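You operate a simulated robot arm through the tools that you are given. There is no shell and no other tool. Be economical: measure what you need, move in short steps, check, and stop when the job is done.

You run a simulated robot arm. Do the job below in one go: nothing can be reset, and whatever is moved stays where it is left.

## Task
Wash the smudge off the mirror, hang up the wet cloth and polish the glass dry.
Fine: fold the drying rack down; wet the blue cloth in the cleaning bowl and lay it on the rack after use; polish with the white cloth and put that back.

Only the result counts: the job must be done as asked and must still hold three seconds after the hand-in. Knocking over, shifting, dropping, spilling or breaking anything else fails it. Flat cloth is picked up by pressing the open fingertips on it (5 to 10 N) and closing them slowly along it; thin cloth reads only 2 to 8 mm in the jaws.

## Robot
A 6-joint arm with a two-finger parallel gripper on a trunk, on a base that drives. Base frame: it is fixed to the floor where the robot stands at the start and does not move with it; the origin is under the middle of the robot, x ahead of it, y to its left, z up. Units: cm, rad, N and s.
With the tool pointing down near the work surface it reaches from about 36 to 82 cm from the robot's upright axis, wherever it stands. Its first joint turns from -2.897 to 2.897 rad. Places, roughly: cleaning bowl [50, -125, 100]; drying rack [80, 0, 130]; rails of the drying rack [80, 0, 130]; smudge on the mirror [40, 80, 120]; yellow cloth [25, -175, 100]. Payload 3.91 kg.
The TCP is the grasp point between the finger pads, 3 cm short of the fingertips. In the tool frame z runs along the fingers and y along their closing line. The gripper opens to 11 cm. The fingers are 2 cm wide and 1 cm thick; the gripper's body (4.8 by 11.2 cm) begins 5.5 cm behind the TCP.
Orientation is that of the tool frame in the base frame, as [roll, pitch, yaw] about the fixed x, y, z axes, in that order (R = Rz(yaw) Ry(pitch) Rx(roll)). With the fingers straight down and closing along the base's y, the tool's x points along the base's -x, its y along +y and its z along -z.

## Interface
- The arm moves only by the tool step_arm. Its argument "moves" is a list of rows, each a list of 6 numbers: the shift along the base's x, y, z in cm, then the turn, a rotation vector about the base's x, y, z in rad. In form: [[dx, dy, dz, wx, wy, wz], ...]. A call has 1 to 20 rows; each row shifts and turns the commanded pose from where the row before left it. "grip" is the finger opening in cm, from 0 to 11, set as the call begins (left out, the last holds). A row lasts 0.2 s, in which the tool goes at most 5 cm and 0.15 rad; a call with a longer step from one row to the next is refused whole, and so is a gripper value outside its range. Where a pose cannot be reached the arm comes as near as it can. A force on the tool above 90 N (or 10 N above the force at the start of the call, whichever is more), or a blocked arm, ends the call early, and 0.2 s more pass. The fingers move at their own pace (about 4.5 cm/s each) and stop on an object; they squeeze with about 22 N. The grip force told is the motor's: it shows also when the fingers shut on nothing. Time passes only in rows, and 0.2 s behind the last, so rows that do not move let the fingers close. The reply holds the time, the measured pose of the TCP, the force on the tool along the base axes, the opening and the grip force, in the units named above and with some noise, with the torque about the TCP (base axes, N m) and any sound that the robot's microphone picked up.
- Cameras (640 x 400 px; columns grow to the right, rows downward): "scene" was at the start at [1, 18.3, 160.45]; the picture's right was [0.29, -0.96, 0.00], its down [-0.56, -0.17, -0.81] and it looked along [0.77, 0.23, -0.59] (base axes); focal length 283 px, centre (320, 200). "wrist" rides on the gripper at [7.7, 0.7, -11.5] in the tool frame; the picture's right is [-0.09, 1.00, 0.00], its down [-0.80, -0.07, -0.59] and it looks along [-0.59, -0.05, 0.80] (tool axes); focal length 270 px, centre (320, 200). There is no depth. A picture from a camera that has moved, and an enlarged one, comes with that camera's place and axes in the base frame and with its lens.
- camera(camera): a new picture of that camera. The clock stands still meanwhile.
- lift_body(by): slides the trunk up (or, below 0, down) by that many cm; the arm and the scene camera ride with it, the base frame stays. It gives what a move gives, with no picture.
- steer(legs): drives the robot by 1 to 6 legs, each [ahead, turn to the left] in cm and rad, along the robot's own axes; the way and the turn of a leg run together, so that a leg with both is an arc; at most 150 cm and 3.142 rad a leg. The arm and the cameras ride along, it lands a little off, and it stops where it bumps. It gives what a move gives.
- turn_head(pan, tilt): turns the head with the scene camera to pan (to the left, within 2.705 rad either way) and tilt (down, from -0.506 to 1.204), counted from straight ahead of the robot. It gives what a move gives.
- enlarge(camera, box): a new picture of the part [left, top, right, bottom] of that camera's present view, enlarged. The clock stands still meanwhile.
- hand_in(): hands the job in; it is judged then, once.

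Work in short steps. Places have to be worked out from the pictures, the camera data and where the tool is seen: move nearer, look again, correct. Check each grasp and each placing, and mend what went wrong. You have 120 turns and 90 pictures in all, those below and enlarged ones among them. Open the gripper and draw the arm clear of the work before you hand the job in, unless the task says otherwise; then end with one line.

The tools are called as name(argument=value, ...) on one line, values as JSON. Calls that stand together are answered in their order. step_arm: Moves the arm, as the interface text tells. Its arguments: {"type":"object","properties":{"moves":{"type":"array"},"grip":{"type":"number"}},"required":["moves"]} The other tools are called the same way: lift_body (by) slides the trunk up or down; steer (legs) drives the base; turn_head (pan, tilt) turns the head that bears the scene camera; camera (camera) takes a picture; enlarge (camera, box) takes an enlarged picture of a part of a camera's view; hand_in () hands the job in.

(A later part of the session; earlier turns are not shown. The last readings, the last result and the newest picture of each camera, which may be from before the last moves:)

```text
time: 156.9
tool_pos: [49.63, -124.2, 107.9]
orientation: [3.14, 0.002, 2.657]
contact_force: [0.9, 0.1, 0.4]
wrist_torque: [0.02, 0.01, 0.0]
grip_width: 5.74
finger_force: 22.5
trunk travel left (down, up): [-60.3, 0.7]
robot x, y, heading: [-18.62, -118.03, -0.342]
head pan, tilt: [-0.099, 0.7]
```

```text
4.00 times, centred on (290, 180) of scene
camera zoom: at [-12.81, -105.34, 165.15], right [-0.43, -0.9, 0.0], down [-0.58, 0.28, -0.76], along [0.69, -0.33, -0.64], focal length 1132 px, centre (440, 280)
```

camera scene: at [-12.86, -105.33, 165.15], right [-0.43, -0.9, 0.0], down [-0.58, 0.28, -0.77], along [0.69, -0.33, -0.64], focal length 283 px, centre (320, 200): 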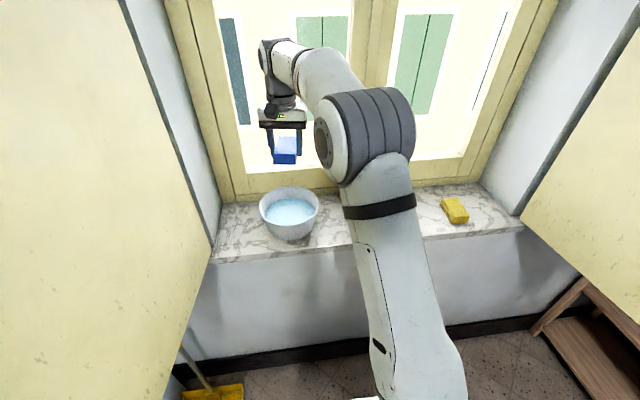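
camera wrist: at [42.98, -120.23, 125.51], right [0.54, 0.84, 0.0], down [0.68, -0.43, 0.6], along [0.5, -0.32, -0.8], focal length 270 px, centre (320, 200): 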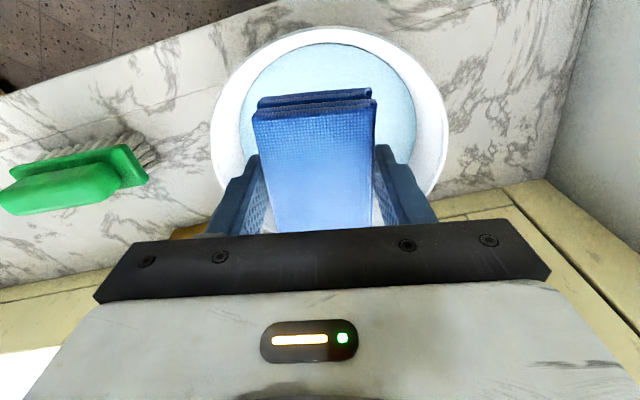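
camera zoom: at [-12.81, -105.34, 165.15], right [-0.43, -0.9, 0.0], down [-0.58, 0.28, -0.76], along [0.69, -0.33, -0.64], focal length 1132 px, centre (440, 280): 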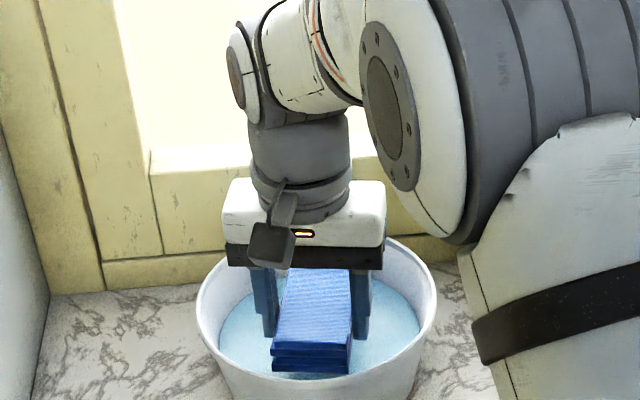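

Just at the water. I go down 2 cm more and hold there.

step_arm(moves=[[0, 0, -0.5, 0, 0, 0], [0, 0, -0.5, 0, 0, 0], [0, 0, -0.5, 0, 0, 0], [0, 0, -0.5, 0, 0, 0], [0, 0, 0, 0, 0, 0], [0, 0, 0, 0, 0, 0], [0, 0, 0, 0, 0, 0], [0, 0, 0, 0, 0, 0], [0, 0, 0, 0, 0, 0]])

enlarge(camera="scene", box=[210, 130, 370, 230])

```text
time: 158.9
tool_pos: [49.58, -124.21, 105.9]
orientation: [3.141, 0.002, 2.658]
contact_force: [-0.4, 0.6, -1.6]
wrist_torque: [0.03, -0.02, -0.02]
grip_width: 5.74
finger_force: 22.0
trunk travel left (down, up): [-60.3, 0.7]
robot x, y, heading: [-18.55, -118.71, -0.338]
head pan, tilt: [-0.099, 0.7]
```

```text
4.00 times, centred on (290, 180) of scene
camera zoom: at [-12.81, -105.34, 165.15], right [-0.43, -0.9, 0.0], down [-0.58, 0.28, -0.76], along [0.69, -0.33, -0.64], focal length 1132 px, centre (440, 280)
```

zoom: 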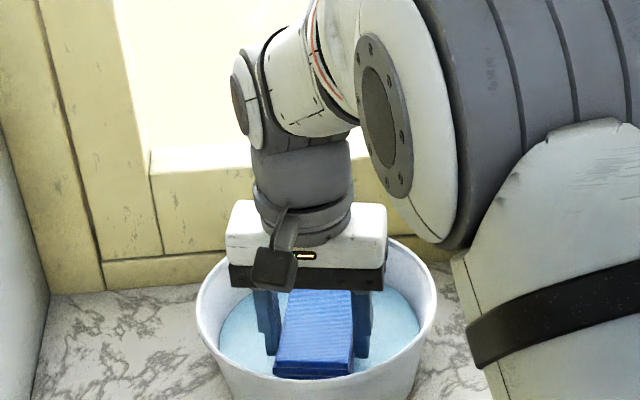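

The lower layer is in the water and the load has grown, so it is soaking. I dip a little deeper for a moment, then lift slowly and let it drip.

step_arm(moves=[[0, 0, -0.4, 0, 0, 0], [0, 0, -0.4, 0, 0, 0], [0, 0, 0, 0, 0, 0], [0, 0, 0, 0, 0, 0], [0, 0, 0, 0, 0, 0], [0, 0, 0, 0, 0, 0], [0, 0, 0, 0, 0, 0]])

step_arm(moves=[[0, 0, 0.4, 0, 0, 0], [0, 0, 0.5, 0, 0, 0], [0, 0, 0.5, 0, 0, 0], [0, 0, 0.5, 0, 0, 0], [0, 0, 0.5, 0, 0, 0], [0, 0, 0.5, 0, 0, 0], [0, 0, 0.5, 0, 0, 0], [0, 0, 0.5, 0, 0, 0], [0, 0, 0.5, 0, 0, 0], [0, 0, 0, 0, 0, 0], [0, 0, 0, 0, 0, 0], [0, 0, 0, 0, 0, 0], [0, 0, 0, 0, 0, 0], [0, 0, 0, 0, 0, 0], [0, 0, 0, 0, 0, 0], [0, 0, 0, 0, 0, 0], [0, 0, 0, 0, 0, 0], [0, 0, 0, 0, 0, 0], [0, 0, 0, 0, 0, 0]])

enlarge(camera="scene", box=[210, 130, 370, 230])

```text
time: 160.5
tool_pos: [49.35, -124.31, 105.22]
orientation: [-3.141, 0.003, 2.658]
contact_force: [-1.0, -0.5, 0.4]
wrist_torque: [0.0, -0.03, -0.01]
grip_width: 5.73
finger_force: 21.4
trunk travel left (down, up): [-60.3, 0.7]
robot x, y, heading: [-18.5, -118.12, -0.344]
head pan, tilt: [-0.099, 0.7]
```

```text
time: 164.5
tool_pos: [49.58, -124.24, 109.57]
orientation: [3.141, 0.002, 2.66]
contact_force: [0.0, -0.5, -0.5]
wrist_torque: [-0.02, -0.02, 0.02]
grip_width: 5.75
finger_force: 22.0
trunk travel left (down, up): [-60.3, 0.7]
robot x, y, heading: [-18.38, -117.95, -0.34]
head pan, tilt: [-0.099, 0.7]
```

```text
4.00 times, centred on (290, 180) of scene
camera zoom: at [-12.81, -105.34, 165.15], right [-0.43, -0.9, 0.0], down [-0.58, 0.28, -0.76], along [0.69, -0.33, -0.64], focal length 1132 px, centre (440, 280)
```

zoom: 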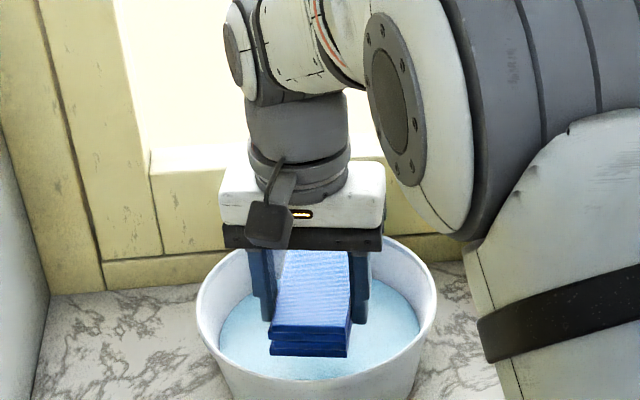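

The cloth is wet and no longer dripping in use. I lift clear of the bowl, draw back and reverse away from the window.

step_arm(moves=[[0, 0, 1.5, 0, 0, 0], [0, 0, 2, 0, 0, 0], [0, 0, 2, 0, 0, 0], [0, 0, 2, 0, 0, 0], [0, 0, 2, 0, 0, 0], [0, 0, 2, 0, 0, 0], [0, 0, 2, 0, 0, 0], [0, 0, 2, 0, 0, 0], [0, 0, 2, 0, 0, 0], [0, 0, 0, 0, 0, 0], [0, 0, 0, 0, 0, 0], [0, 0, 0, 0, 0, 0]])

step_arm(moves=[[-1.2, -0.2, 0.2, 0, 0, 0], [-2.2, -0.31, 0.2, 0, 0, 0], [-2.4, -0.35, 0, 0, 0, 0], [-2.4, -0.35, 0, 0, 0, 0], [-2.4, -0.35, 0, 0, 0, 0], [-2.4, -0.35, 0, 0, 0, 0], [-2.4, -0.35, 0, 0, 0, 0], [-2.4, -0.35, 0, 0, 0, 0], [-2.4, -0.35, 0, 0, 0, 0], [-2.2, -0.31, 0, 0, 0, 0], [-1.8, -0.2, 0, 0, 0, 0], [0, 0, 0, 0, 0, 0]])

camera(camera="scene")

steer(legs=[[-50, 0], [0, 1.39], [129, 0]])

```text
time: 167.1
tool_pos: [49.65, -124.19, 127.09]
orientation: [3.142, 0.0, 2.657]
contact_force: [0.2, -0.3, 0.4]
wrist_torque: [0.02, -0.02, 0.03]
grip_width: 5.73
finger_force: 21.7
trunk travel left (down, up): [-60.3, 0.7]
robot x, y, heading: [-18.55, -118.3, -0.343]
head pan, tilt: [-0.099, 0.7]
```

```text
time: 169.7
tool_pos: [25.35, -127.71, 127.42]
orientation: [-3.141, 0.001, 2.66]
contact_force: [-0.4, 0.3, -0.5]
wrist_torque: [-0.01, 0.01, 0.0]
grip_width: 5.74
finger_force: 22.2
trunk travel left (down, up): [-60.3, 0.7]
robot x, y, heading: [-18.55, -118.36, -0.338]
head pan, tilt: [-0.099, 0.7]
```

```text
31 pictures are left
camera scene: at [-12.79, -105.34, 165.15], right [-0.43, -0.9, 0.0], down [-0.58, 0.28, -0.76], along [0.69, -0.33, -0.64], focal length 283 px, centre (320, 200)
```

scene: 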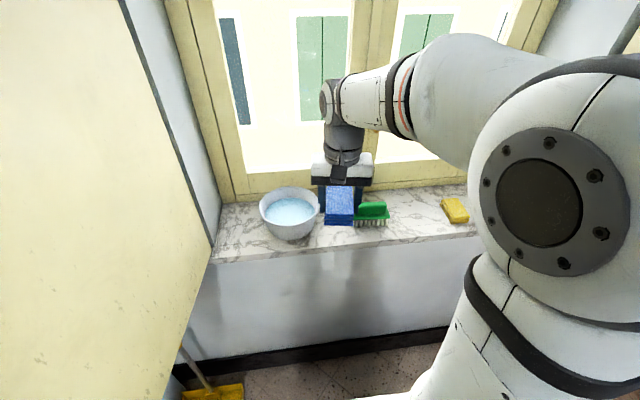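

```text
time: 182.1
tool_pos: [15.99, 51.39, 127.47]
orientation: [3.14, 0.003, -2.236]
contact_force: [-0.6, -0.3, -0.3]
wrist_torque: [0.01, 0.02, -0.03]
grip_width: 5.73
finger_force: 22.0
trunk travel left (down, up): [-60.3, 0.7]
robot x, y, heading: [-0.65, 10.06, 1.052]
head pan, tilt: [-0.099, 0.7]
```

Everything on the sill stayed in place. I am now facing the mirror, so I look for the smudge.

turn_head(pan=0.25, tilt=0.45)

camera(camera="scene")

```text
time: 182.9
tool_pos: [16.05, 51.34, 127.45]
orientation: [-3.14, 0.003, -2.237]
contact_force: [-0.4, -0.9, -0.8]
wrist_torque: [0.02, 0.02, 0.0]
grip_width: 5.75
finger_force: 22.3
trunk travel left (down, up): [-60.3, 0.7]
robot x, y, heading: [-1.0, 10.04, 1.046]
head pan, tilt: [0.25, 0.45]
```

```text
30 pictures are left
camera scene: at [-15.3, 19.53, 167.36], right [0.96, -0.27, 0.0], down [-0.12, -0.42, -0.9], along [0.24, 0.87, -0.44], focal length 283 px, centre (320, 200)
```

scene: 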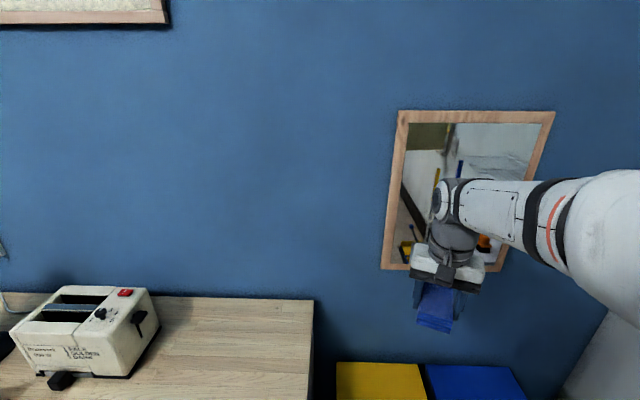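

The smudge lies behind the arm in this view; from the earlier pictures I judge it at about [45,84,120.5], 13 by 10 cm. I lower the trunk in stages and turn the tool to point at the mirror.

lift_body(by=-22)

step_arm(moves=[[1.5, -0.5, 3, 0, 0, 0.115], [1.5, -0.5, 3, 0, 0, 0.115], [1.5, -0.5, 3, 0, 0, 0.115], [1.5, -0.5, 3, 0, 0, 0], [1.5, -0.5, 3, 0, 0, 0], [0, 0, 2, 0, 0, 0], [0, 0, 0, 0, 0, 0]])

lift_body(by=-21)

step_arm(moves=[[0.5, -0.16, 1.5, 0.1355, -0.0451, 0], [0.5, -0.16, 1.5, 0.1355, -0.0451, 0], [0.5, -0.16, 1.5, 0.1355, -0.0451, 0], [0.5, -0.16, 1.5, 0.1355, -0.0451, 0], [0.5, -0.16, 1.5, 0.1355, -0.0451, 0], [0.5, -0.16, 1.5, 0.1355, -0.0451, 0], [0.5, -0.16, 1.5, 0.1355, -0.0451, 0], [0.5, -0.16, 1.5, 0.1355, -0.0451, 0], [0.5, -0.16, 1.5, 0.1355, -0.0451, 0], [0.5, -0.16, 1.5, 0.1355, -0.0451, 0], [0.5, -0.16, 1.5, 0.1355, -0.0451, 0], [0, 0, 0, 0, 0, 0]])

camera(camera="scene")

```text
time: 185.3
tool_pos: [16.08, 51.22, 105.44]
orientation: [3.141, 0.004, -2.236]
contact_force: [0.8, 0.3, -1.1]
wrist_torque: [-0.03, -0.02, 0.02]
grip_width: 5.75
finger_force: 21.7
trunk travel left (down, up): [-38.3, 22.7]
robot x, y, heading: [-0.77, 9.55, 1.05]
head pan, tilt: [0.25, 0.45]
```

```text
time: 186.9
tool_pos: [23.64, 48.91, 122.48]
orientation: [3.141, 0.004, -1.892]
contact_force: [0.4, 0.0, -0.8]
wrist_torque: [0.0, 0.05, 0.0]
grip_width: 5.74
finger_force: 22.0
trunk travel left (down, up): [-38.3, 22.7]
robot x, y, heading: [-1.24, 9.51, 1.047]
head pan, tilt: [0.25, 0.45]
```

```text
time: 189.1
tool_pos: [23.5, 48.9, 101.55]
orientation: [-3.142, 0.004, -1.894]
contact_force: [-0.8, -0.3, -0.8]
wrist_torque: [-0.01, -0.01, -0.02]
grip_width: 5.73
finger_force: 21.9
trunk travel left (down, up): [-17.3, 43.7]
robot x, y, heading: [-0.96, 9.82, 1.049]
head pan, tilt: [0.25, 0.45]
```

```text
time: 191.7
tool_pos: [29.95, 47.93, 116.6]
orientation: [2.383, 1.536, -2.644]
contact_force: [-0.8, 0.1, -0.1]
wrist_torque: [0.03, 0.04, -0.03]
grip_width: 5.75
finger_force: 21.9
trunk travel left (down, up): [-17.3, 43.7]
robot x, y, heading: [-1.03, 10.11, 1.054]
head pan, tilt: [0.25, 0.45]
```

```text
29 pictures are left
camera scene: at [-15.31, 19.52, 124.61], right [0.96, -0.27, 0.0], down [-0.12, -0.42, -0.9], along [0.24, 0.87, -0.44], focal length 283 px, centre (320, 200)
```

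scene: 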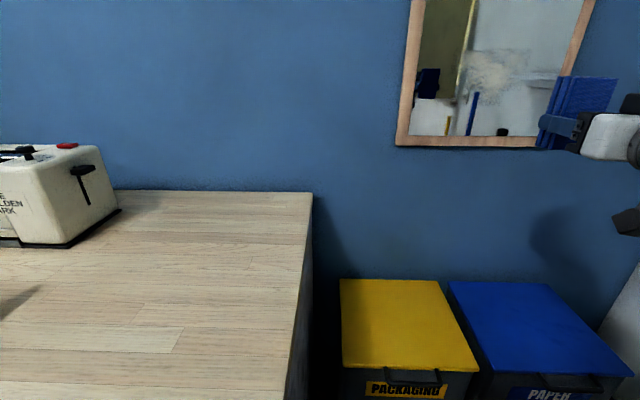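

The smudge is now in view, around [45,82.7,121.7]; I enlarge it to see its extent.

enlarge(camera="scene", box=[390, 0, 630, 150])

```text
2.67 times, centred on (510, 75) of scene
camera zoom: at [-15.31, 19.52, 124.61], right [0.96, -0.27, 0.0], down [-0.12, -0.42, -0.9], along [0.24, 0.87, -0.44], focal length 754 px, centre (-187, 533)
```

zoom: 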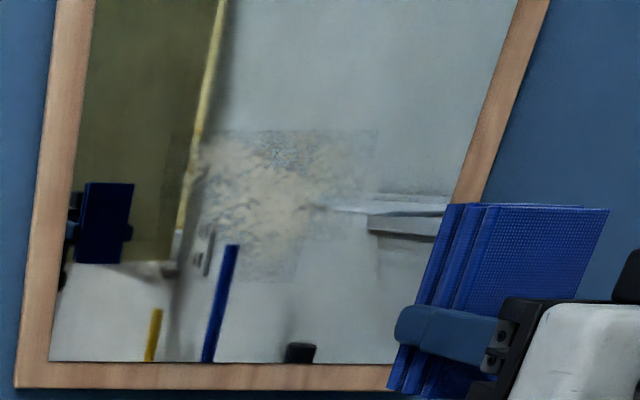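

The smear spans roughly 14 cm sideways and z 114.5–127.5. I advance the cloth toward the glass by 25 cm first.

step_arm(moves=[[0.84, 3.01, 0.3, 0, 0, 0], [0.84, 3.01, 0.3, 0, 0, 0], [0.84, 3.01, 0.3, 0, 0, 0], [0.84, 3.01, 0.3, 0, 0, 0], [0.84, 3.01, 0.3, 0, 0, 0], [0.84, 3.01, 0.3, 0, 0, 0], [0.84, 3.01, 0.3, 0, 0, 0], [0.84, 3.01, 0.3, 0, 0, 0], [0, 0, 0, 0, 0, 0]])

camera(camera="scene")

```text
time: 193.7
tool_pos: [35.67, 71.43, 120.24]
orientation: [0.603, 1.57, 1.852]
contact_force: [0.5, -0.1, -1.2]
wrist_torque: [-0.03, 0.03, 0.01]
grip_width: 5.71
finger_force: 22.0
trunk travel left (down, up): [-17.3, 43.7]
robot x, y, heading: [-0.99, 9.92, 1.047]
head pan, tilt: [0.25, 0.45]
```

```text
27 pictures are left
camera scene: at [-15.29, 19.56, 124.37], right [0.96, -0.27, 0.0], down [-0.12, -0.42, -0.9], along [0.24, 0.87, -0.44], focal length 283 px, centre (320, 200)
```

scene: 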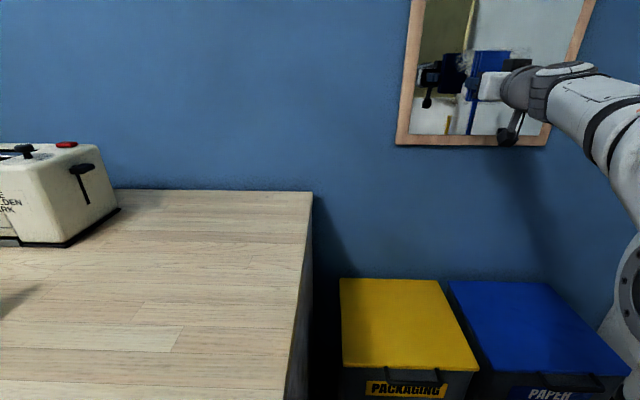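

The pad is about 10 cm short of the glass. I approach 7 cm, then creep until contact.

step_arm(moves=[[0.38, 1.14, 0, 0, 0, 0], [0.38, 1.14, 0, 0, 0, 0], [0.38, 1.14, 0, 0, 0, 0], [0.38, 1.14, 0, 0, 0, 0], [0.38, 1.14, 0, 0, 0, 0], [0.38, 1.14, 0, 0, 0, 0], [0, 0, 0, 0, 0, 0]])

step_arm(moves=[[0.16, 0.47, 0, 0, 0, 0], [0.16, 0.47, 0, 0, 0, 0], [0, 0, 0, 0, 0, 0]])

step_arm(moves=[[0.16, 0.47, 0, 0, 0, 0], [0.16, 0.47, 0, 0, 0, 0], [0, 0, 0, 0, 0, 0]])

```text
time: 195.3
tool_pos: [37.94, 78.11, 120.36]
orientation: [0.539, 1.571, 1.79]
contact_force: [0.5, 1.0, -0.5]
wrist_torque: [-0.04, -0.01, 0.0]
grip_width: 5.76
finger_force: 21.6
trunk travel left (down, up): [-17.3, 43.7]
robot x, y, heading: [-1.06, 9.53, 1.052]
head pan, tilt: [0.25, 0.45]
```

```text
time: 196.1
tool_pos: [38.47, 79.02, 120.38]
orientation: [0.351, 1.569, 1.602]
contact_force: [-1.0, -0.7, -1.0]
wrist_torque: [-0.02, 0.01, 0.0]
grip_width: 5.76
finger_force: 21.7
trunk travel left (down, up): [-17.3, 43.7]
robot x, y, heading: [-1.03, 10.17, 1.053]
head pan, tilt: [0.25, 0.45]
```

```text
time: 196.9
tool_pos: [38.58, 79.48, 120.73]
orientation: [0.075, 1.565, 1.326]
contact_force: [-12.3, -40.6, -12.3]
wrist_torque: [-0.55, -0.16, 0.98]
grip_width: 5.74
finger_force: 22.0
trunk travel left (down, up): [-17.3, 43.7]
robot x, y, heading: [-1.01, 9.93, 1.053]
head pan, tilt: [0.25, 0.45]
```

Contact at about 42 N. I ease off to a light press and sweep sideways along the glass, watching the force.

step_arm(moves=[[-0.08, -0.24, 0, 0, 0, 0], [0, 0, -0.8, 0, 0, 0], [0, 0, -0.8, 0, 0, 0], [-0.76, 0.25, 0, 0, 0, 0], [0, 0, 0, 0, 0, 0]])

step_arm(moves=[[0.95, -0.32, 0, 0, 0, 0], [0.95, -0.32, 0, 0, 0, 0], [0.95, -0.32, 0, 0, 0, 0], [0.95, -0.32, 0, 0, 0, 0], [0, 0, 0, 0, 0, 0]])

```text
time: 198.1
tool_pos: [38.13, 79.69, 118.89]
orientation: [0.547, 1.567, 1.795]
contact_force: [6.7, -23.4, 0.1]
wrist_torque: [0.34, 0.03, 0.25]
grip_width: 5.75
finger_force: 22.5
trunk travel left (down, up): [-17.3, 43.7]
robot x, y, heading: [-0.74, 9.8, 1.046]
head pan, tilt: [0.25, 0.45]
```

```text
time: 199.3
tool_pos: [41.48, 78.64, 119.0]
orientation: [0.015, 1.568, 1.264]
contact_force: [-12.2, -9.8, 1.7]
wrist_torque: [-0.04, 0.18, 0.65]
grip_width: 5.73
finger_force: 21.8
trunk travel left (down, up): [-17.3, 43.7]
robot x, y, heading: [-0.87, 9.93, 1.05]
head pan, tilt: [0.25, 0.45]
```

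step_arm(moves=[[0.95, -0.32, 0, 0, 0, 0], [0.96, -0.29, 0, 0, 0, 0], [0.95, -0.32, 0, 0, 0, 0], [0.96, -0.29, 0, 0, 0, 0], [0.95, -0.32, 0, 0, 0, 0], [0, 0, 0, 0, 0, 0]])

step_arm(moves=[[0.95, -0.32, 0, 0, 0, 0], [0.96, -0.29, 0, 0, 0, 0], [0.95, -0.32, 0, 0, 0, 0], [0.96, -0.29, 0, 0, 0, 0], [0.95, -0.32, 0, 0, 0, 0], [0, 0, 0, 0, 0, 0]])

```text
time: 200.7
tool_pos: [46.37, 77.01, 118.95]
orientation: [-0.042, 1.567, 1.208]
contact_force: [-10.6, -7.6, 1.0]
wrist_torque: [0.03, 0.07, 0.57]
grip_width: 5.73
finger_force: 21.9
trunk travel left (down, up): [-17.3, 43.7]
robot x, y, heading: [-0.63, 9.99, 1.049]
head pan, tilt: [0.25, 0.45]
```

```text
time: 202.1
tool_pos: [51.08, 75.55, 118.74]
orientation: [0.072, 1.568, 1.319]
contact_force: [-9.2, -7.0, -0.7]
wrist_torque: [0.03, 0.01, 0.49]
grip_width: 5.75
finger_force: 22.1
trunk travel left (down, up): [-17.3, 43.7]
robot x, y, heading: [-1.26, 9.92, 1.05]
head pan, tilt: [0.25, 0.45]
```

Even contact. I continue to the right edge, rise 5 cm and sweep back over the upper part.

step_arm(moves=[[0.96, -0.29, 0, 0, 0, 0], [0.95, -0.3, 0, 0, 0, 0], [0.01, 0.03, 1, 0, 0, 0], [0, 0, 1, 0, 0, 0], [0, 0, 1, 0, 0, 0], [0, 0, 1, 0, 0, 0], [0, 0, 1, 0, 0, 0], [0, 0, 0, 0, 0, 0]])

step_arm(moves=[[-0.95, 0.31, 0, 0, 0, 0], [-0.95, 0.31, 0, 0, 0, 0], [-0.95, 0.31, 0, 0, 0, 0], [-0.95, 0.31, 0, 0, 0, 0], [-0.95, 0.31, 0, 0, 0, 0], [-0.95, 0.31, 0, 0, 0, 0], [0, 0, 0, 0, 0, 0]])

step_arm(moves=[[-0.95, 0.31, 0, 0, 0, 0], [-0.95, 0.31, 0, 0, 0, 0], [-0.95, 0.31, 0, 0, 0, 0], [-0.95, 0.31, 0, 0, 0, 0], [-0.95, 0.31, 0, 0, 0, 0], [-0.95, 0.31, 0, 0, 0, 0], [0, 0, 0, 0, 0, 0]])

```text
time: 203.1
tool_pos: [53.17, 74.89, 119.49]
orientation: [-2.997, 1.551, -1.737]
contact_force: [-19.4, -28.7, -15.5]
wrist_torque: [0.15, -0.42, 1.17]
grip_width: 5.74
finger_force: 22.1
trunk travel left (down, up): [-17.3, 43.7]
robot x, y, heading: [-1.06, 9.88, 1.051]
head pan, tilt: [0.25, 0.45]
stopped in row 4: the force on the tool passed its limit at 117 N (the readings are from after the stop); the commanded pose is now the measured one
```

```text
time: 204.7
tool_pos: [48.12, 76.33, 119.51]
orientation: [3.045, 1.554, -1.986]
contact_force: [14.0, -33.9, -4.1]
wrist_torque: [0.17, 0.06, 0.23]
grip_width: 5.75
finger_force: 22.0
trunk travel left (down, up): [-17.3, 43.7]
robot x, y, heading: [-0.83, 9.71, 1.051]
head pan, tilt: [0.25, 0.45]
```

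```text
time: 206.3
tool_pos: [42.53, 78.28, 119.49]
orientation: [3.013, 1.558, -2.016]
contact_force: [15.8, -40.4, -4.6]
wrist_torque: [0.21, 0.05, 0.29]
grip_width: 5.7
finger_force: 21.6
trunk travel left (down, up): [-17.3, 43.7]
robot x, y, heading: [-1.17, 9.67, 1.048]
head pan, tilt: [0.25, 0.45]
```

A force spike came while rising at full reach, and the cloth is still at the lower height with 40 N. I ease off, and raise the trunk instead of the arm for the upper pass.

step_arm(moves=[[-0.1, -0.3, 0, 0, 0, 0], [0, 0, 0, 0, 0, 0]])

lift_body(by=4.5)

step_arm(moves=[[-0.95, 0.32, 0, 0, 0, 0], [-0.95, 0.32, 0, 0, 0, 0], [-0.95, 0.32, 0, 0, 0, 0], [-0.95, 0.32, 0, 0, 0, 0], [-0.95, 0.32, 0, 0, 0, 0], [0, 0, 0, 0, 0, 0]])

```text
time: 206.9
tool_pos: [41.81, 78.42, 119.35]
orientation: [-3.113, 1.552, -1.855]
contact_force: [2.0, -14.0, 1.2]
wrist_torque: [0.35, 0.05, 0.27]
grip_width: 5.73
finger_force: 22.5
trunk travel left (down, up): [-17.3, 43.7]
robot x, y, heading: [-0.69, 9.87, 1.051]
head pan, tilt: [0.25, 0.45]
```

```text
time: 207.7
tool_pos: [41.63, 78.41, 124.22]
orientation: [-3.063, 1.558, -1.807]
contact_force: [-4.2, -8.5, 3.3]
wrist_torque: [-0.19, 0.2, 0.31]
grip_width: 5.73
finger_force: 22.2
trunk travel left (down, up): [-21.8, 39.2]
robot x, y, heading: [-0.91, 9.98, 1.055]
head pan, tilt: [0.25, 0.45]
```

```text
time: 209.1
tool_pos: [37.14, 79.82, 123.94]
orientation: [3.113, 1.555, -1.913]
contact_force: [6.5, -21.6, -4.8]
wrist_torque: [-0.24, 0.03, 0.24]
grip_width: 5.72
finger_force: 22.0
trunk travel left (down, up): [-21.8, 39.2]
robot x, y, heading: [-0.83, 9.87, 1.052]
head pan, tilt: [0.25, 0.45]
```

Now I sweep the upper pass to the right at z 124.

step_arm(moves=[[0.95, -0.32, 0, 0, 0, 0], [0.95, -0.32, 0, 0, 0, 0], [0.95, -0.32, 0, 0, 0, 0], [0.95, -0.31, 0, 0, 0, 0], [0.95, -0.31, 0, 0, 0, 0], [0.95, -0.31, 0, 0, 0, 0], [0.95, -0.31, 0, 0, 0, 0], [0.95, -0.31, 0, 0, 0, 0], [0, 0, 0, 0, 0, 0]])

step_arm(moves=[[0.95, -0.31, 0, 0, 0, 0], [0.95, -0.31, 0, 0, 0, 0], [0.95, -0.31, 0, 0, 0, 0], [0.95, -0.31, 0, 0, 0, 0], [0.95, -0.31, 0, 0, 0, 0], [0.95, -0.31, 0, 0, 0, 0], [0.95, -0.31, 0, 0, 0, 0], [0, 0, 0, 0, 0, 0]])

```text
time: 211.1
tool_pos: [44.5, 77.61, 123.82]
orientation: [-3.004, 1.555, -1.749]
contact_force: [-10.8, -7.2, 1.4]
wrist_torque: [0.12, -0.05, 0.57]
grip_width: 5.77
finger_force: 22.2
trunk travel left (down, up): [-21.8, 39.2]
robot x, y, heading: [-0.83, 9.83, 1.052]
head pan, tilt: [0.25, 0.45]
```

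```text
time: 212.9
tool_pos: [51.35, 75.31, 123.89]
orientation: [-3.02, 1.553, -1.766]
contact_force: [-6.8, -4.3, 0.7]
wrist_torque: [0.08, -0.05, 0.44]
grip_width: 5.75
finger_force: 21.9
trunk travel left (down, up): [-21.8, 39.2]
robot x, y, heading: [-0.73, 10.16, 1.046]
head pan, tilt: [0.25, 0.45]
```

Good. One more pass lower down (z≈117.5) sweeping left, with a little more press.

lift_body(by=-6.5)

step_arm(moves=[[0.95, -0.31, 0, 0, 0, 0], [-0.92, 0.4, 0, 0, 0, 0], [-0.95, 0.32, 0, 0, 0, 0], [-0.95, 0.32, 0, 0, 0, 0], [-0.95, 0.31, 0, 0, 0, 0], [-0.95, 0.31, 0, 0, 0, 0], [-0.95, 0.31, 0, 0, 0, 0], [-0.95, 0.31, 0, 0, 0, 0], [-0.95, 0.31, 0, 0, 0, 0], [0, 0, 0, 0, 0, 0]])

step_arm(moves=[[-0.95, 0.31, 0, 0, 0, 0], [-0.95, 0.31, 0, 0, 0, 0], [-0.95, 0.31, 0, 0, 0, 0], [-0.95, 0.31, 0, 0, 0, 0], [-0.95, 0.31, 0, 0, 0, 0], [-0.95, 0.31, 0, 0, 0, 0], [-0.95, 0.31, 0, 0, 0, 0], [-0.95, 0.31, 0, 0, 0, 0], [0, 0, 0, 0, 0, 0]])

step_arm(moves=[[-0.5, -1.5, 0, 0, 0, 0], [-1.2, -3.6, 0, 0, 0, 0], [-1.2, -3.6, 0, 0, 0, 0], [-1.2, -3.6, 0, 0, 0, 0], [-1.2, -3.6, 0, 0, 0, 0], [-1.2, -3.6, 0, 0, 0, 0], [-1.2, -3.6, 0, 0, 0, 0], [0, 0, 0, 0, 0, 0]])

enlarge(camera="scene", box=[390, 0, 630, 150])

```text
time: 214.0
tool_pos: [51.32, 75.39, 117.22]
orientation: [-3.05, 1.55, -1.793]
contact_force: [-4.3, -10.4, -2.2]
wrist_torque: [0.02, -0.06, 0.42]
grip_width: 5.75
finger_force: 22.2
trunk travel left (down, up): [-15.3, 45.7]
robot x, y, heading: [-1.28, 9.64, 1.054]
head pan, tilt: [0.25, 0.45]
```

```text
time: 216.2
tool_pos: [44.94, 77.41, 117.46]
orientation: [3.084, 1.554, -1.943]
contact_force: [10.9, -30.7, -4.0]
wrist_torque: [-0.04, 0.01, 0.24]
grip_width: 5.7
finger_force: 21.6
trunk travel left (down, up): [-15.3, 45.7]
robot x, y, heading: [-0.95, 9.86, 1.053]
head pan, tilt: [0.25, 0.45]
```

```text
time: 218.2
tool_pos: [37.34, 79.83, 117.52]
orientation: [3.068, 1.557, -1.96]
contact_force: [12.5, -34.1, -3.8]
wrist_torque: [-0.06, 0.02, 0.25]
grip_width: 5.71
finger_force: 22.3
trunk travel left (down, up): [-15.3, 45.7]
robot x, y, heading: [-0.47, 9.71, 1.05]
head pan, tilt: [0.25, 0.45]
```

```text
time: 220.0
tool_pos: [29.3, 57.28, 117.33]
orientation: [-3.066, 1.551, -1.809]
contact_force: [-0.8, 0.5, -0.7]
wrist_torque: [-0.01, -0.03, -0.01]
grip_width: 5.76
finger_force: 21.8
trunk travel left (down, up): [-15.3, 45.7]
robot x, y, heading: [-0.92, 9.84, 1.059]
head pan, tilt: [0.25, 0.45]
```

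```text
2.67 times, centred on (510, 75) of scene
camera zoom: at [-15.34, 19.45, 122.37], right [0.96, -0.27, 0.0], down [-0.12, -0.42, -0.9], along [0.24, 0.87, -0.43], focal length 754 px, centre (-187, 533)
```

zoom: 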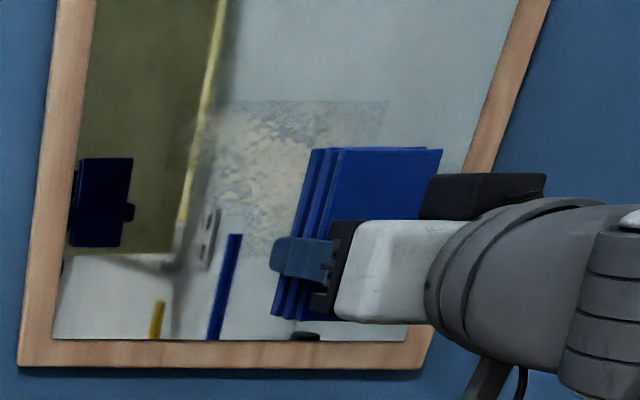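

The smear's look has changed to a mottled wet film, but some beige may remain. I look closer.

enlarge(camera="scene", box=[450, 25, 546, 85])

```text
6.67 times, centred on (498, 55) of scene
camera zoom: at [-15.34, 19.45, 122.37], right [0.96, -0.27, 0.0], down [-0.12, -0.42, -0.9], along [0.24, 0.87, -0.43], focal length 1886 px, centre (-867, 1167)
```

zoom: 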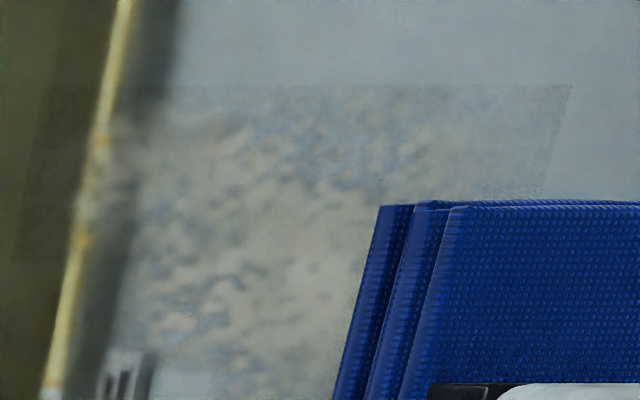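

To judge the result I move the cloth out of the line of sight and look again.

step_arm(moves=[[2, -3, 0, 0, 0, 0], [2, -3, 0, 0, 0, 0], [2, -3, 0, 0, 0, 0], [0, 0, 0, 0, 0, 0]])

enlarge(camera="scene", box=[430, 10, 574, 100])

```text
time: 221.0
tool_pos: [35.51, 48.36, 117.33]
orientation: [-3.074, 1.552, -1.817]
contact_force: [-1.0, 0.6, -1.2]
wrist_torque: [-0.03, -0.01, 0.0]
grip_width: 5.73
finger_force: 22.1
trunk travel left (down, up): [-15.3, 45.7]
robot x, y, heading: [-0.97, 10.04, 1.058]
head pan, tilt: [0.25, 0.45]
```

```text
4.44 times, centred on (502, 55) of scene
camera zoom: at [-15.32, 19.47, 122.37], right [0.96, -0.27, 0.0], down [-0.12, -0.42, -0.9], along [0.24, 0.87, -0.44], focal length 1257 px, centre (-489, 844)
```

zoom: 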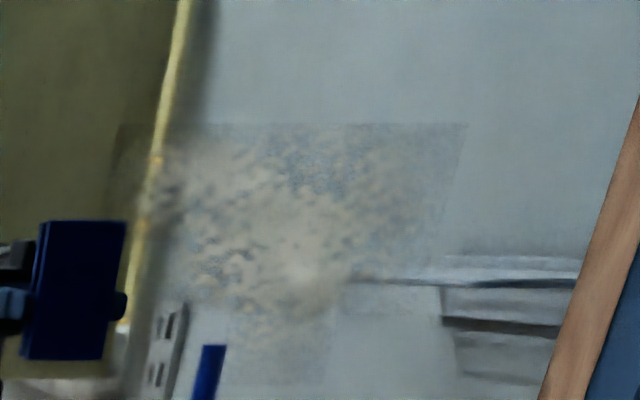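

Comparing with the earlier picture, the smear is speckled now but not clearly gone. I scrub again with firmer, overlapping passes.

step_arm(moves=[[-2.1, 3, 0, 0, 0, 0], [-2.1, 3, 0, 0, 0, 0], [-2, 3, 0, 0, 0, 0], [1.2, 3.6, 0, 0, 0, 0], [1.2, 3.6, 0, 0, 0, 0], [1.2, 3.6, 0, 0, 0, 0], [1.2, 3.6, 0, 0, 0, 0], [1.2, 3.6, 0, 0, 0, 0], [1.2, 3.6, 0, 0, 0, 0], [0.3, 0.85, 0, 0, 0, 0], [0.05, 0.15, 0, 0, 0, 0], [0, 0, 0, 0, 0, 0]])

step_arm(moves=[[0.06, 0.15, 0, 0, 0, 0], [-0.95, 0.32, 0, 0, 0, 0], [-0.95, 0.32, 0, 0, 0, 0], [0.95, -0.31, 0, 0, 0, 0], [0.95, -0.31, 0, 0, 0, 0], [0.95, -0.31, 0, 0, 0, 0], [0.95, -0.31, 0, 0, 0, 0], [0, 0, 0, 0, 0, 0]])

```text
time: 223.6
tool_pos: [36.75, 79.8, 117.14]
orientation: [-3.062, 1.553, -1.808]
contact_force: [0.4, 0.3, -0.6]
wrist_torque: [0.0, -0.01, 0.0]
grip_width: 5.72
finger_force: 21.9
trunk travel left (down, up): [-15.3, 45.7]
robot x, y, heading: [-0.97, 10.14, 1.051]
head pan, tilt: [0.25, 0.45]
```

```text
time: 225.4
tool_pos: [38.86, 79.29, 117.13]
orientation: [-3.063, 1.551, -1.807]
contact_force: [0.1, 0.4, 0.4]
wrist_torque: [0.0, -0.04, 0.01]
grip_width: 5.74
finger_force: 21.9
trunk travel left (down, up): [-15.3, 45.7]
robot x, y, heading: [-0.99, 9.7, 1.051]
head pan, tilt: [0.25, 0.45]
```

step_arm(moves=[[0.08, 0.24, 0, 0, 0, 0], [0.04, 0.12, 0, 0, 0, 0], [0, 0, 0, 0, 0, 0]])

step_arm(moves=[[0.04, 0.12, 0, 0, 0, 0], [-0.95, 0.32, 0, 0, 0, 0], [-0.95, 0.32, 0, 0, 0, 0], [0, 0, 0, 0, 0, 0]])

```text
time: 226.2
tool_pos: [38.9, 79.43, 117.17]
orientation: [-3.049, 1.553, -1.791]
contact_force: [-13.6, -40.5, -24.9]
wrist_torque: [-0.67, -0.64, 1.36]
grip_width: 5.75
finger_force: 21.9
trunk travel left (down, up): [-15.3, 45.7]
robot x, y, heading: [-1.13, 10.18, 1.056]
head pan, tilt: [0.25, 0.45]
```

```text
time: 227.2
tool_pos: [37.03, 80.04, 117.98]
orientation: [3.002, 1.566, -2.025]
contact_force: [5.6, -23.9, 5.0]
wrist_torque: [-0.33, 0.11, 0.29]
grip_width: 5.7
finger_force: 23.0
trunk travel left (down, up): [-15.3, 45.7]
robot x, y, heading: [-1.29, 9.94, 1.05]
head pan, tilt: [0.25, 0.45]
```

Contact is back at about 25 N. I run three overlapping sweeps.

step_arm(moves=[[-0.95, 0.32, 0, 0, 0, 0], [0.95, -0.31, 0, 0, 0, 0], [0.95, -0.31, 0, 0, 0, 0], [0.95, -0.31, 0, 0, 0, 0], [0.95, -0.31, 0, 0, 0, 0], [0.95, -0.31, 0, 0, 0, 0], [0.95, -0.31, 0, 0, 0, 0], [0.95, -0.31, 0, 0, 0, 0], [0.95, -0.31, 0, 0, 0, 0], [0.95, -0.31, 0, 0, 0, 0], [0.95, -0.31, 0, 0, 0, 0], [0.95, -0.31, 0, 0, 0, 0], [0.95, -0.31, 0, 0, 0, 0], [0.95, -0.31, 0, 0, 0, 0], [0.95, -0.31, 0, 0, 0, 0], [0.95, -0.31, 0, 0, 0, 0], [0.95, -0.31, 0, 0, 0, 0], [0, 0, 0, 0, 0, 0]])

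lift_body(by=4.5)

step_arm(moves=[[-0.95, 0.32, 0, 0, 0, 0], [-0.95, 0.32, 0, 0, 0, 0], [-0.95, 0.32, 0, 0, 0, 0], [-0.95, 0.32, 0, 0, 0, 0], [-0.95, 0.32, 0, 0, 0, 0], [-0.95, 0.32, 0, 0, 0, 0], [-0.95, 0.32, 0, 0, 0, 0], [-0.95, 0.32, 0, 0, 0, 0], [-0.95, 0.32, 0, 0, 0, 0], [-0.95, 0.32, 0, 0, 0, 0], [-0.95, 0.32, 0, 0, 0, 0], [-0.95, 0.32, 0, 0, 0, 0], [-0.95, 0.32, 0, 0, 0, 0], [-0.95, 0.32, 0, 0, 0, 0], [-0.95, 0.32, 0, 0, 0, 0], [-0.95, 0.32, 0, 0, 0, 0], [0, 0, 0, 0, 0, 0]])

```text
time: 231.0
tool_pos: [51.09, 75.53, 117.61]
orientation: [-2.914, 1.555, -1.659]
contact_force: [-24.2, -15.6, 4.2]
wrist_torque: [0.32, -0.11, 1.31]
grip_width: 5.75
finger_force: 22.1
trunk travel left (down, up): [-15.3, 45.7]
robot x, y, heading: [-0.95, 9.89, 1.052]
head pan, tilt: [0.25, 0.45]
```

```text
time: 231.4
tool_pos: [51.14, 75.52, 117.73]
orientation: [-3.019, 1.533, -1.756]
contact_force: [-25.4, -35.1, -10.1]
wrist_torque: [0.11, -0.2, 0.27]
grip_width: 5.74
finger_force: 22.2
trunk travel left (down, up): [-16.4, 44.6]
robot x, y, heading: [-1.11, 9.61, 1.052]
head pan, tilt: [0.25, 0.45]
stopped: the force on the tool passed its limit at 110 N (the readings are from after the stop); the commanded pose is now the measured one
```

```text
time: 232.6
tool_pos: [47.54, 76.64, 117.41]
orientation: [-3.033, 1.535, -1.779]
contact_force: [-1.3, -32.1, -6.2]
wrist_torque: [0.04, -0.33, 0.77]
grip_width: 5.73
finger_force: 22.1
trunk travel left (down, up): [-16.4, 44.6]
robot x, y, heading: [-1.0, 9.68, 1.052]
head pan, tilt: [0.25, 0.45]
stopped in row 5: the force on the tool passed its limit at 117 N (the readings are from after the stop); the commanded pose is now the measured one
```

The friction spikes come from pressing too hard. I ease off the glass and look at the result before going on.

step_arm(moves=[[-0.3, -0.9, 0, 0, 0, 0], [-0.6, -1.9, 0, 0, 0, 0], [-0.95, -2.85, 0, 0, 0, 0], [-0.95, -2.85, 0, 0, 0, 0], [-0.95, -2.85, 0, 0, 0, 0], [-0.95, -2.85, 0, 0, 0, 0], [-0.95, -2.85, 0, 0, 0, 0], [-0.95, -2.85, 0, 0, 0, 0], [-0.95, -2.85, 0, 0, 0, 0], [0, 0, 0, 0, 0, 0]])

camera(camera="wrist")

enlarge(camera="scene", box=[430, 10, 574, 100])

```text
time: 234.8
tool_pos: [39.75, 54.52, 117.27]
orientation: [-3.065, 1.529, -1.808]
contact_force: [-0.2, 0.4, 0.6]
wrist_torque: [0.01, 0.0, -0.02]
grip_width: 5.71
finger_force: 21.5
trunk travel left (down, up): [-16.4, 44.6]
robot x, y, heading: [-0.91, 9.88, 1.05]
head pan, tilt: [0.25, 0.45]
```

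```text
23 pictures are left
camera wrist: at [35.43, 43.32, 109.97], right [-0.95, 0.31, 0.08], down [-0.11, -0.55, 0.83], along [0.3, 0.77, 0.56], focal length 270 px, centre (320, 200)
```

wrist: 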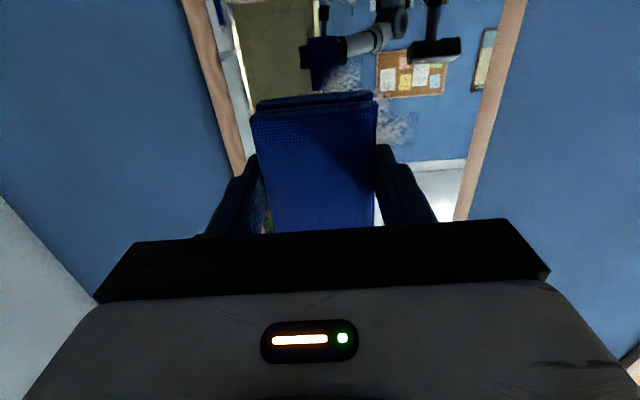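

```text
4.44 times, centred on (502, 55) of scene
camera zoom: at [-15.34, 19.46, 123.43], right [0.96, -0.27, 0.0], down [-0.12, -0.42, -0.9], along [0.24, 0.87, -0.44], focal length 1257 px, centre (-489, 844)
```

zoom: 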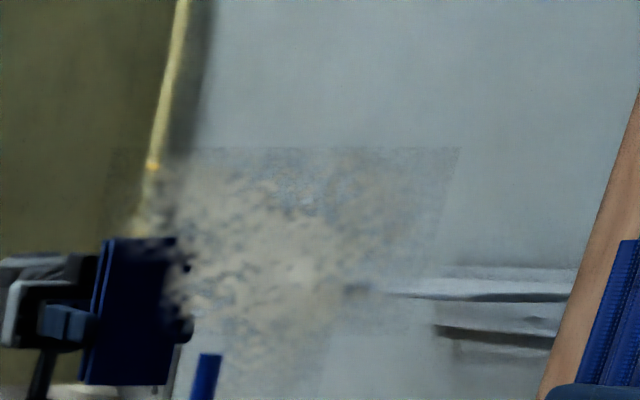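

The contact point has crept 0.5 cm nearer the fingertips: the pad was gripped almost flush with the tips, so it has slid back and the tips now touch first. I will set the cloth on the rack and regrip it higher so that it protrudes, turning the tool down over the rack from this stand.

lift_body(by=34)

step_arm(moves=[[1.39, -2.68, -0.9, -0.1355, 0.0451, 0], [1.39, -2.68, -0.9, -0.1355, 0.0451, 0], [1.39, -2.68, -0.9, -0.1355, 0.0451, 0], [1.39, -2.68, -0.9, -0.1355, 0.0451, 0], [1.39, -2.68, -0.9, -0.1355, 0.0451, 0], [1.39, -2.68, -0.9, -0.1355, 0.0451, 0], [1.39, -2.68, -0.9, -0.1355, 0.0451, 0], [1.39, -2.68, -0.9, -0.1355, 0.0451, 0], [1.39, -2.68, -0.9, -0.1355, 0.0451, 0], [1.39, -2.68, -0.9, -0.1355, 0.0451, 0], [1.39, -2.68, -0.9, -0.1355, 0.0451, 0], [0, 0, 0, 0, 0, 0]])

turn_head(pan=-1.1, tilt=0.5)

camera(camera="scene")

camera(camera="wrist")

```text
time: 238.1
tool_pos: [39.86, 54.43, 151.24]
orientation: [-3.067, 1.529, -1.811]
contact_force: [-0.1, -0.7, -0.9]
wrist_torque: [-0.01, 0.02, 0.0]
grip_width: 5.71
finger_force: 21.8
trunk travel left (down, up): [-50.4, 10.6]
robot x, y, heading: [-0.94, 9.93, 1.048]
head pan, tilt: [0.25, 0.45]
```

```text
time: 240.7
tool_pos: [54.21, 24.87, 139.91]
orientation: [3.138, -0.043, -1.888]
contact_force: [0.3, -0.1, -0.8]
wrist_torque: [0.0, 0.02, 0.03]
grip_width: 5.75
finger_force: 22.0
out of reach, approached as far as the arm can: row 11
trunk travel left (down, up): [-50.4, 10.6]
robot x, y, heading: [-1.2, 9.98, 1.048]
head pan, tilt: [0.25, 0.45]
```

```text
time: 242.2
tool_pos: [54.12, 24.77, 139.87]
orientation: [3.138, -0.04, -1.888]
contact_force: [0.0, 0.3, -0.3]
wrist_torque: [-0.01, 0.0, -0.03]
grip_width: 5.72
finger_force: 21.6
trunk travel left (down, up): [-50.4, 10.6]
robot x, y, heading: [-0.9, 9.97, 1.049]
head pan, tilt: [-1.1, 0.499]
```

```text
21 pictures are left
camera scene: at [-8.68, 10.19, 156.99], right [-0.05, -1.0, 0.0], down [-0.48, 0.02, -0.88], along [0.88, -0.04, -0.48], focal length 283 px, centre (320, 200)
```

scene: 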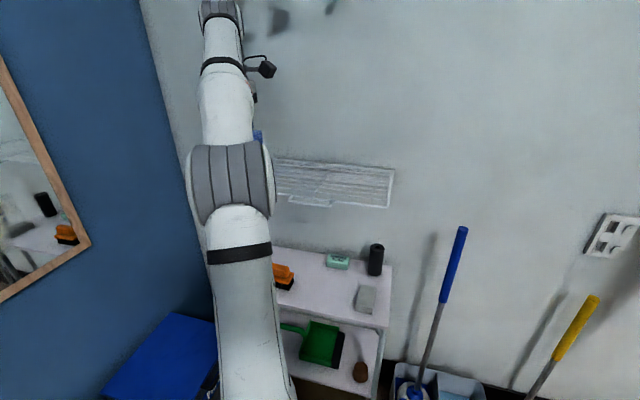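

```text
20 pictures are left
camera wrist: at [51.22, 18.05, 151.62], right [-0.92, 0.39, 0.0], down [0.33, 0.76, 0.56], along [0.22, 0.52, -0.83], focal length 270 px, centre (320, 200)
```

wrist: 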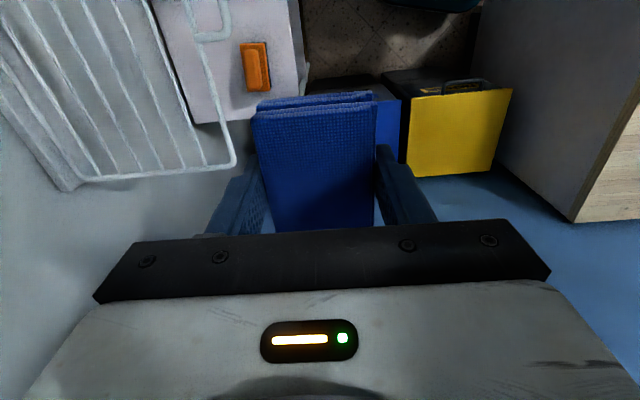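

The rack lies ahead to the right, with its front-left corner near [68,29]. I move over it to about [70.8,10], level the tool and go down close.

step_arm(moves=[[2.8, -2.45, 0, 0.0205, -0.0067, 0], [2.8, -2.45, 0, 0.0205, -0.0067, 0], [2.8, -2.45, 0, 0, 0, 0], [2.8, -2.45, 0, 0, 0, 0], [2.8, -2.45, 0, 0, 0, 0], [2.6, -2.45, 0, 0, 0, 0], [0, 0, -3, 0, 0, 0], [0, 0, -3, 0, 0, 0], [0, 0, -3, 0, 0, 0], [0, 0, -3, 0, 0, 0], [0, 0, -2, 0, 0, 0], [0, 0, 0, 0, 0, 0]])

camera(camera="wrist")

```text
time: 244.6
tool_pos: [63.8, 10.11, 121.82]
orientation: [-3.095, 0.015, -1.887]
contact_force: [-2.1, -0.1, 28.3]
wrist_torque: [-0.08, 0.18, -0.14]
grip_width: 5.73
finger_force: 22.2
out of reach, approached as far as the arm can: row 1, 2, 3, 4, 5, 6
trunk travel left (down, up): [-50.4, 10.6]
robot x, y, heading: [-1.16, 10.12, 1.05]
head pan, tilt: [-1.1, 0.499]
stopped in row 12: the force on the tool passed its limit at 104 N (the readings are from after the stop); the commanded pose is now the measured one
```

```text
19 pictures are left
camera wrist: at [59.96, 2.9, 133.1], right [-0.92, 0.39, -0.05], down [0.29, 0.74, 0.61], along [0.27, 0.55, -0.79], focal length 270 px, centre (320, 200)
```

wrist: 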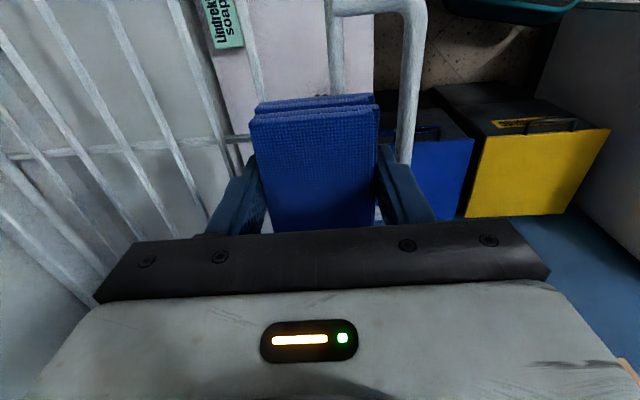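

It touched down early, over the rack's front bar, because the reach was clamped higher up. I lift 2 cm, move 4 cm further in over the rails and come down gently.

step_arm(moves=[[0, 0, 1, -0.02, 0.007, 0], [0, 0, 1, -0.02, 0.007, 0], [1.3, -0.43, 0, 0, 0, 0], [1.3, -0.43, 0, 0, 0, 0], [1.3, -0.43, 0, 0, 0, 0], [0, 0, 0, 0, 0, 0]])

step_arm(moves=[[0, 0, -0.5, 0, 0, 0], [0, 0, -0.5, 0, 0, 0], [0, 0, -0.3, 0, 0, 0], [0, 0, 0, 0, 0, 0]])

step_arm(moves=[[0, 0, -0.2, 0, 0, 0], [0, 0, -0.2, 0, 0, 0], [0, 0, 0, 0, 0, 0]])

```text
time: 246.0
tool_pos: [67.94, 8.82, 123.06]
orientation: [-3.108, -0.031, -1.886]
contact_force: [0.9, 0.5, 0.1]
wrist_torque: [-0.01, 0.03, -0.02]
grip_width: 5.74
finger_force: 21.4
trunk travel left (down, up): [-50.4, 10.6]
robot x, y, heading: [-1.27, 9.57, 1.055]
head pan, tilt: [-1.1, 0.499]
```

```text
time: 247.0
tool_pos: [67.94, 8.79, 122.06]
orientation: [-3.101, -0.03, -1.887]
contact_force: [8.9, 0.7, 18.0]
wrist_torque: [0.38, 0.3, -0.13]
grip_width: 5.73
finger_force: 22.2
trunk travel left (down, up): [-50.4, 10.6]
robot x, y, heading: [-1.05, 10.05, 1.05]
head pan, tilt: [-1.1, 0.499]
```

```text
time: 247.8
tool_pos: [67.69, 8.74, 122.18]
orientation: [-3.093, -0.029, -1.888]
contact_force: [21.4, -0.6, 51.1]
wrist_torque: [0.93, 0.82, -0.39]
grip_width: 5.72
finger_force: 22.1
trunk travel left (down, up): [-50.4, 10.6]
robot x, y, heading: [-1.06, 10.03, 1.054]
head pan, tilt: [-1.1, 0.499]
```

Contact on the rails at z≈122.1. I relieve the pressure, open, level the tool, rise 1.1 cm and regrip so that the pad protrudes past the tips.

step_arm(moves=[[0, 0, 0.45, 0, 0, 0], [0, 0, 0, 0, 0, 0]])

step_arm(moves=[[0, 0, 0, 0, 0, 0], [0, 0, 0, 0, 0, 0], [0, 0, 0.6, 0.0425, 0.0335, 0], [0, 0, 0.4, 0, 0, 0], [0, 0, 0, 0, 0, 0]], grip=8)

camera(camera="wrist")

```text
time: 248.4
tool_pos: [67.86, 8.85, 122.07]
orientation: [-3.101, -0.029, -1.886]
contact_force: [16.2, 0.7, 33.0]
wrist_torque: [0.61, 0.55, -0.29]
grip_width: 5.72
finger_force: 22.1
trunk travel left (down, up): [-50.4, 10.6]
robot x, y, heading: [-0.9, 9.84, 1.053]
head pan, tilt: [-1.1, 0.499]
```

```text
time: 249.6
tool_pos: [67.95, 8.83, 122.9]
orientation: [3.129, -0.002, -1.885]
contact_force: [0.4, -0.6, -0.4]
wrist_torque: [-0.01, -0.03, 0.01]
grip_width: 8.02
finger_force: 0.0
trunk travel left (down, up): [-50.4, 10.6]
robot x, y, heading: [-1.27, 10.2, 1.052]
head pan, tilt: [-1.1, 0.499]
```

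```text
18 pictures are left
camera wrist: at [64.91, 1.58, 134.3], right [-0.92, 0.39, 0.01], down [0.32, 0.74, 0.59], along [0.22, 0.55, -0.81], focal length 270 px, centre (320, 200)
```

wrist: 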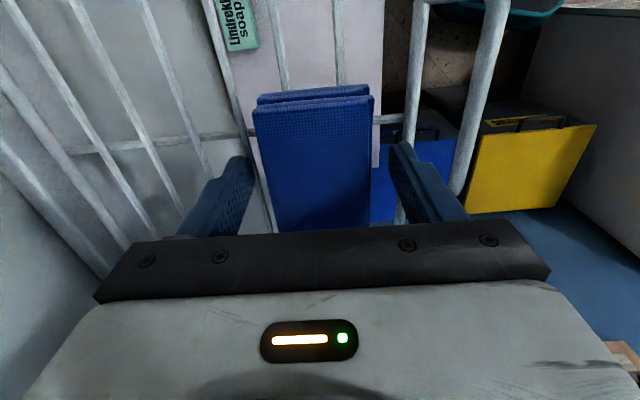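

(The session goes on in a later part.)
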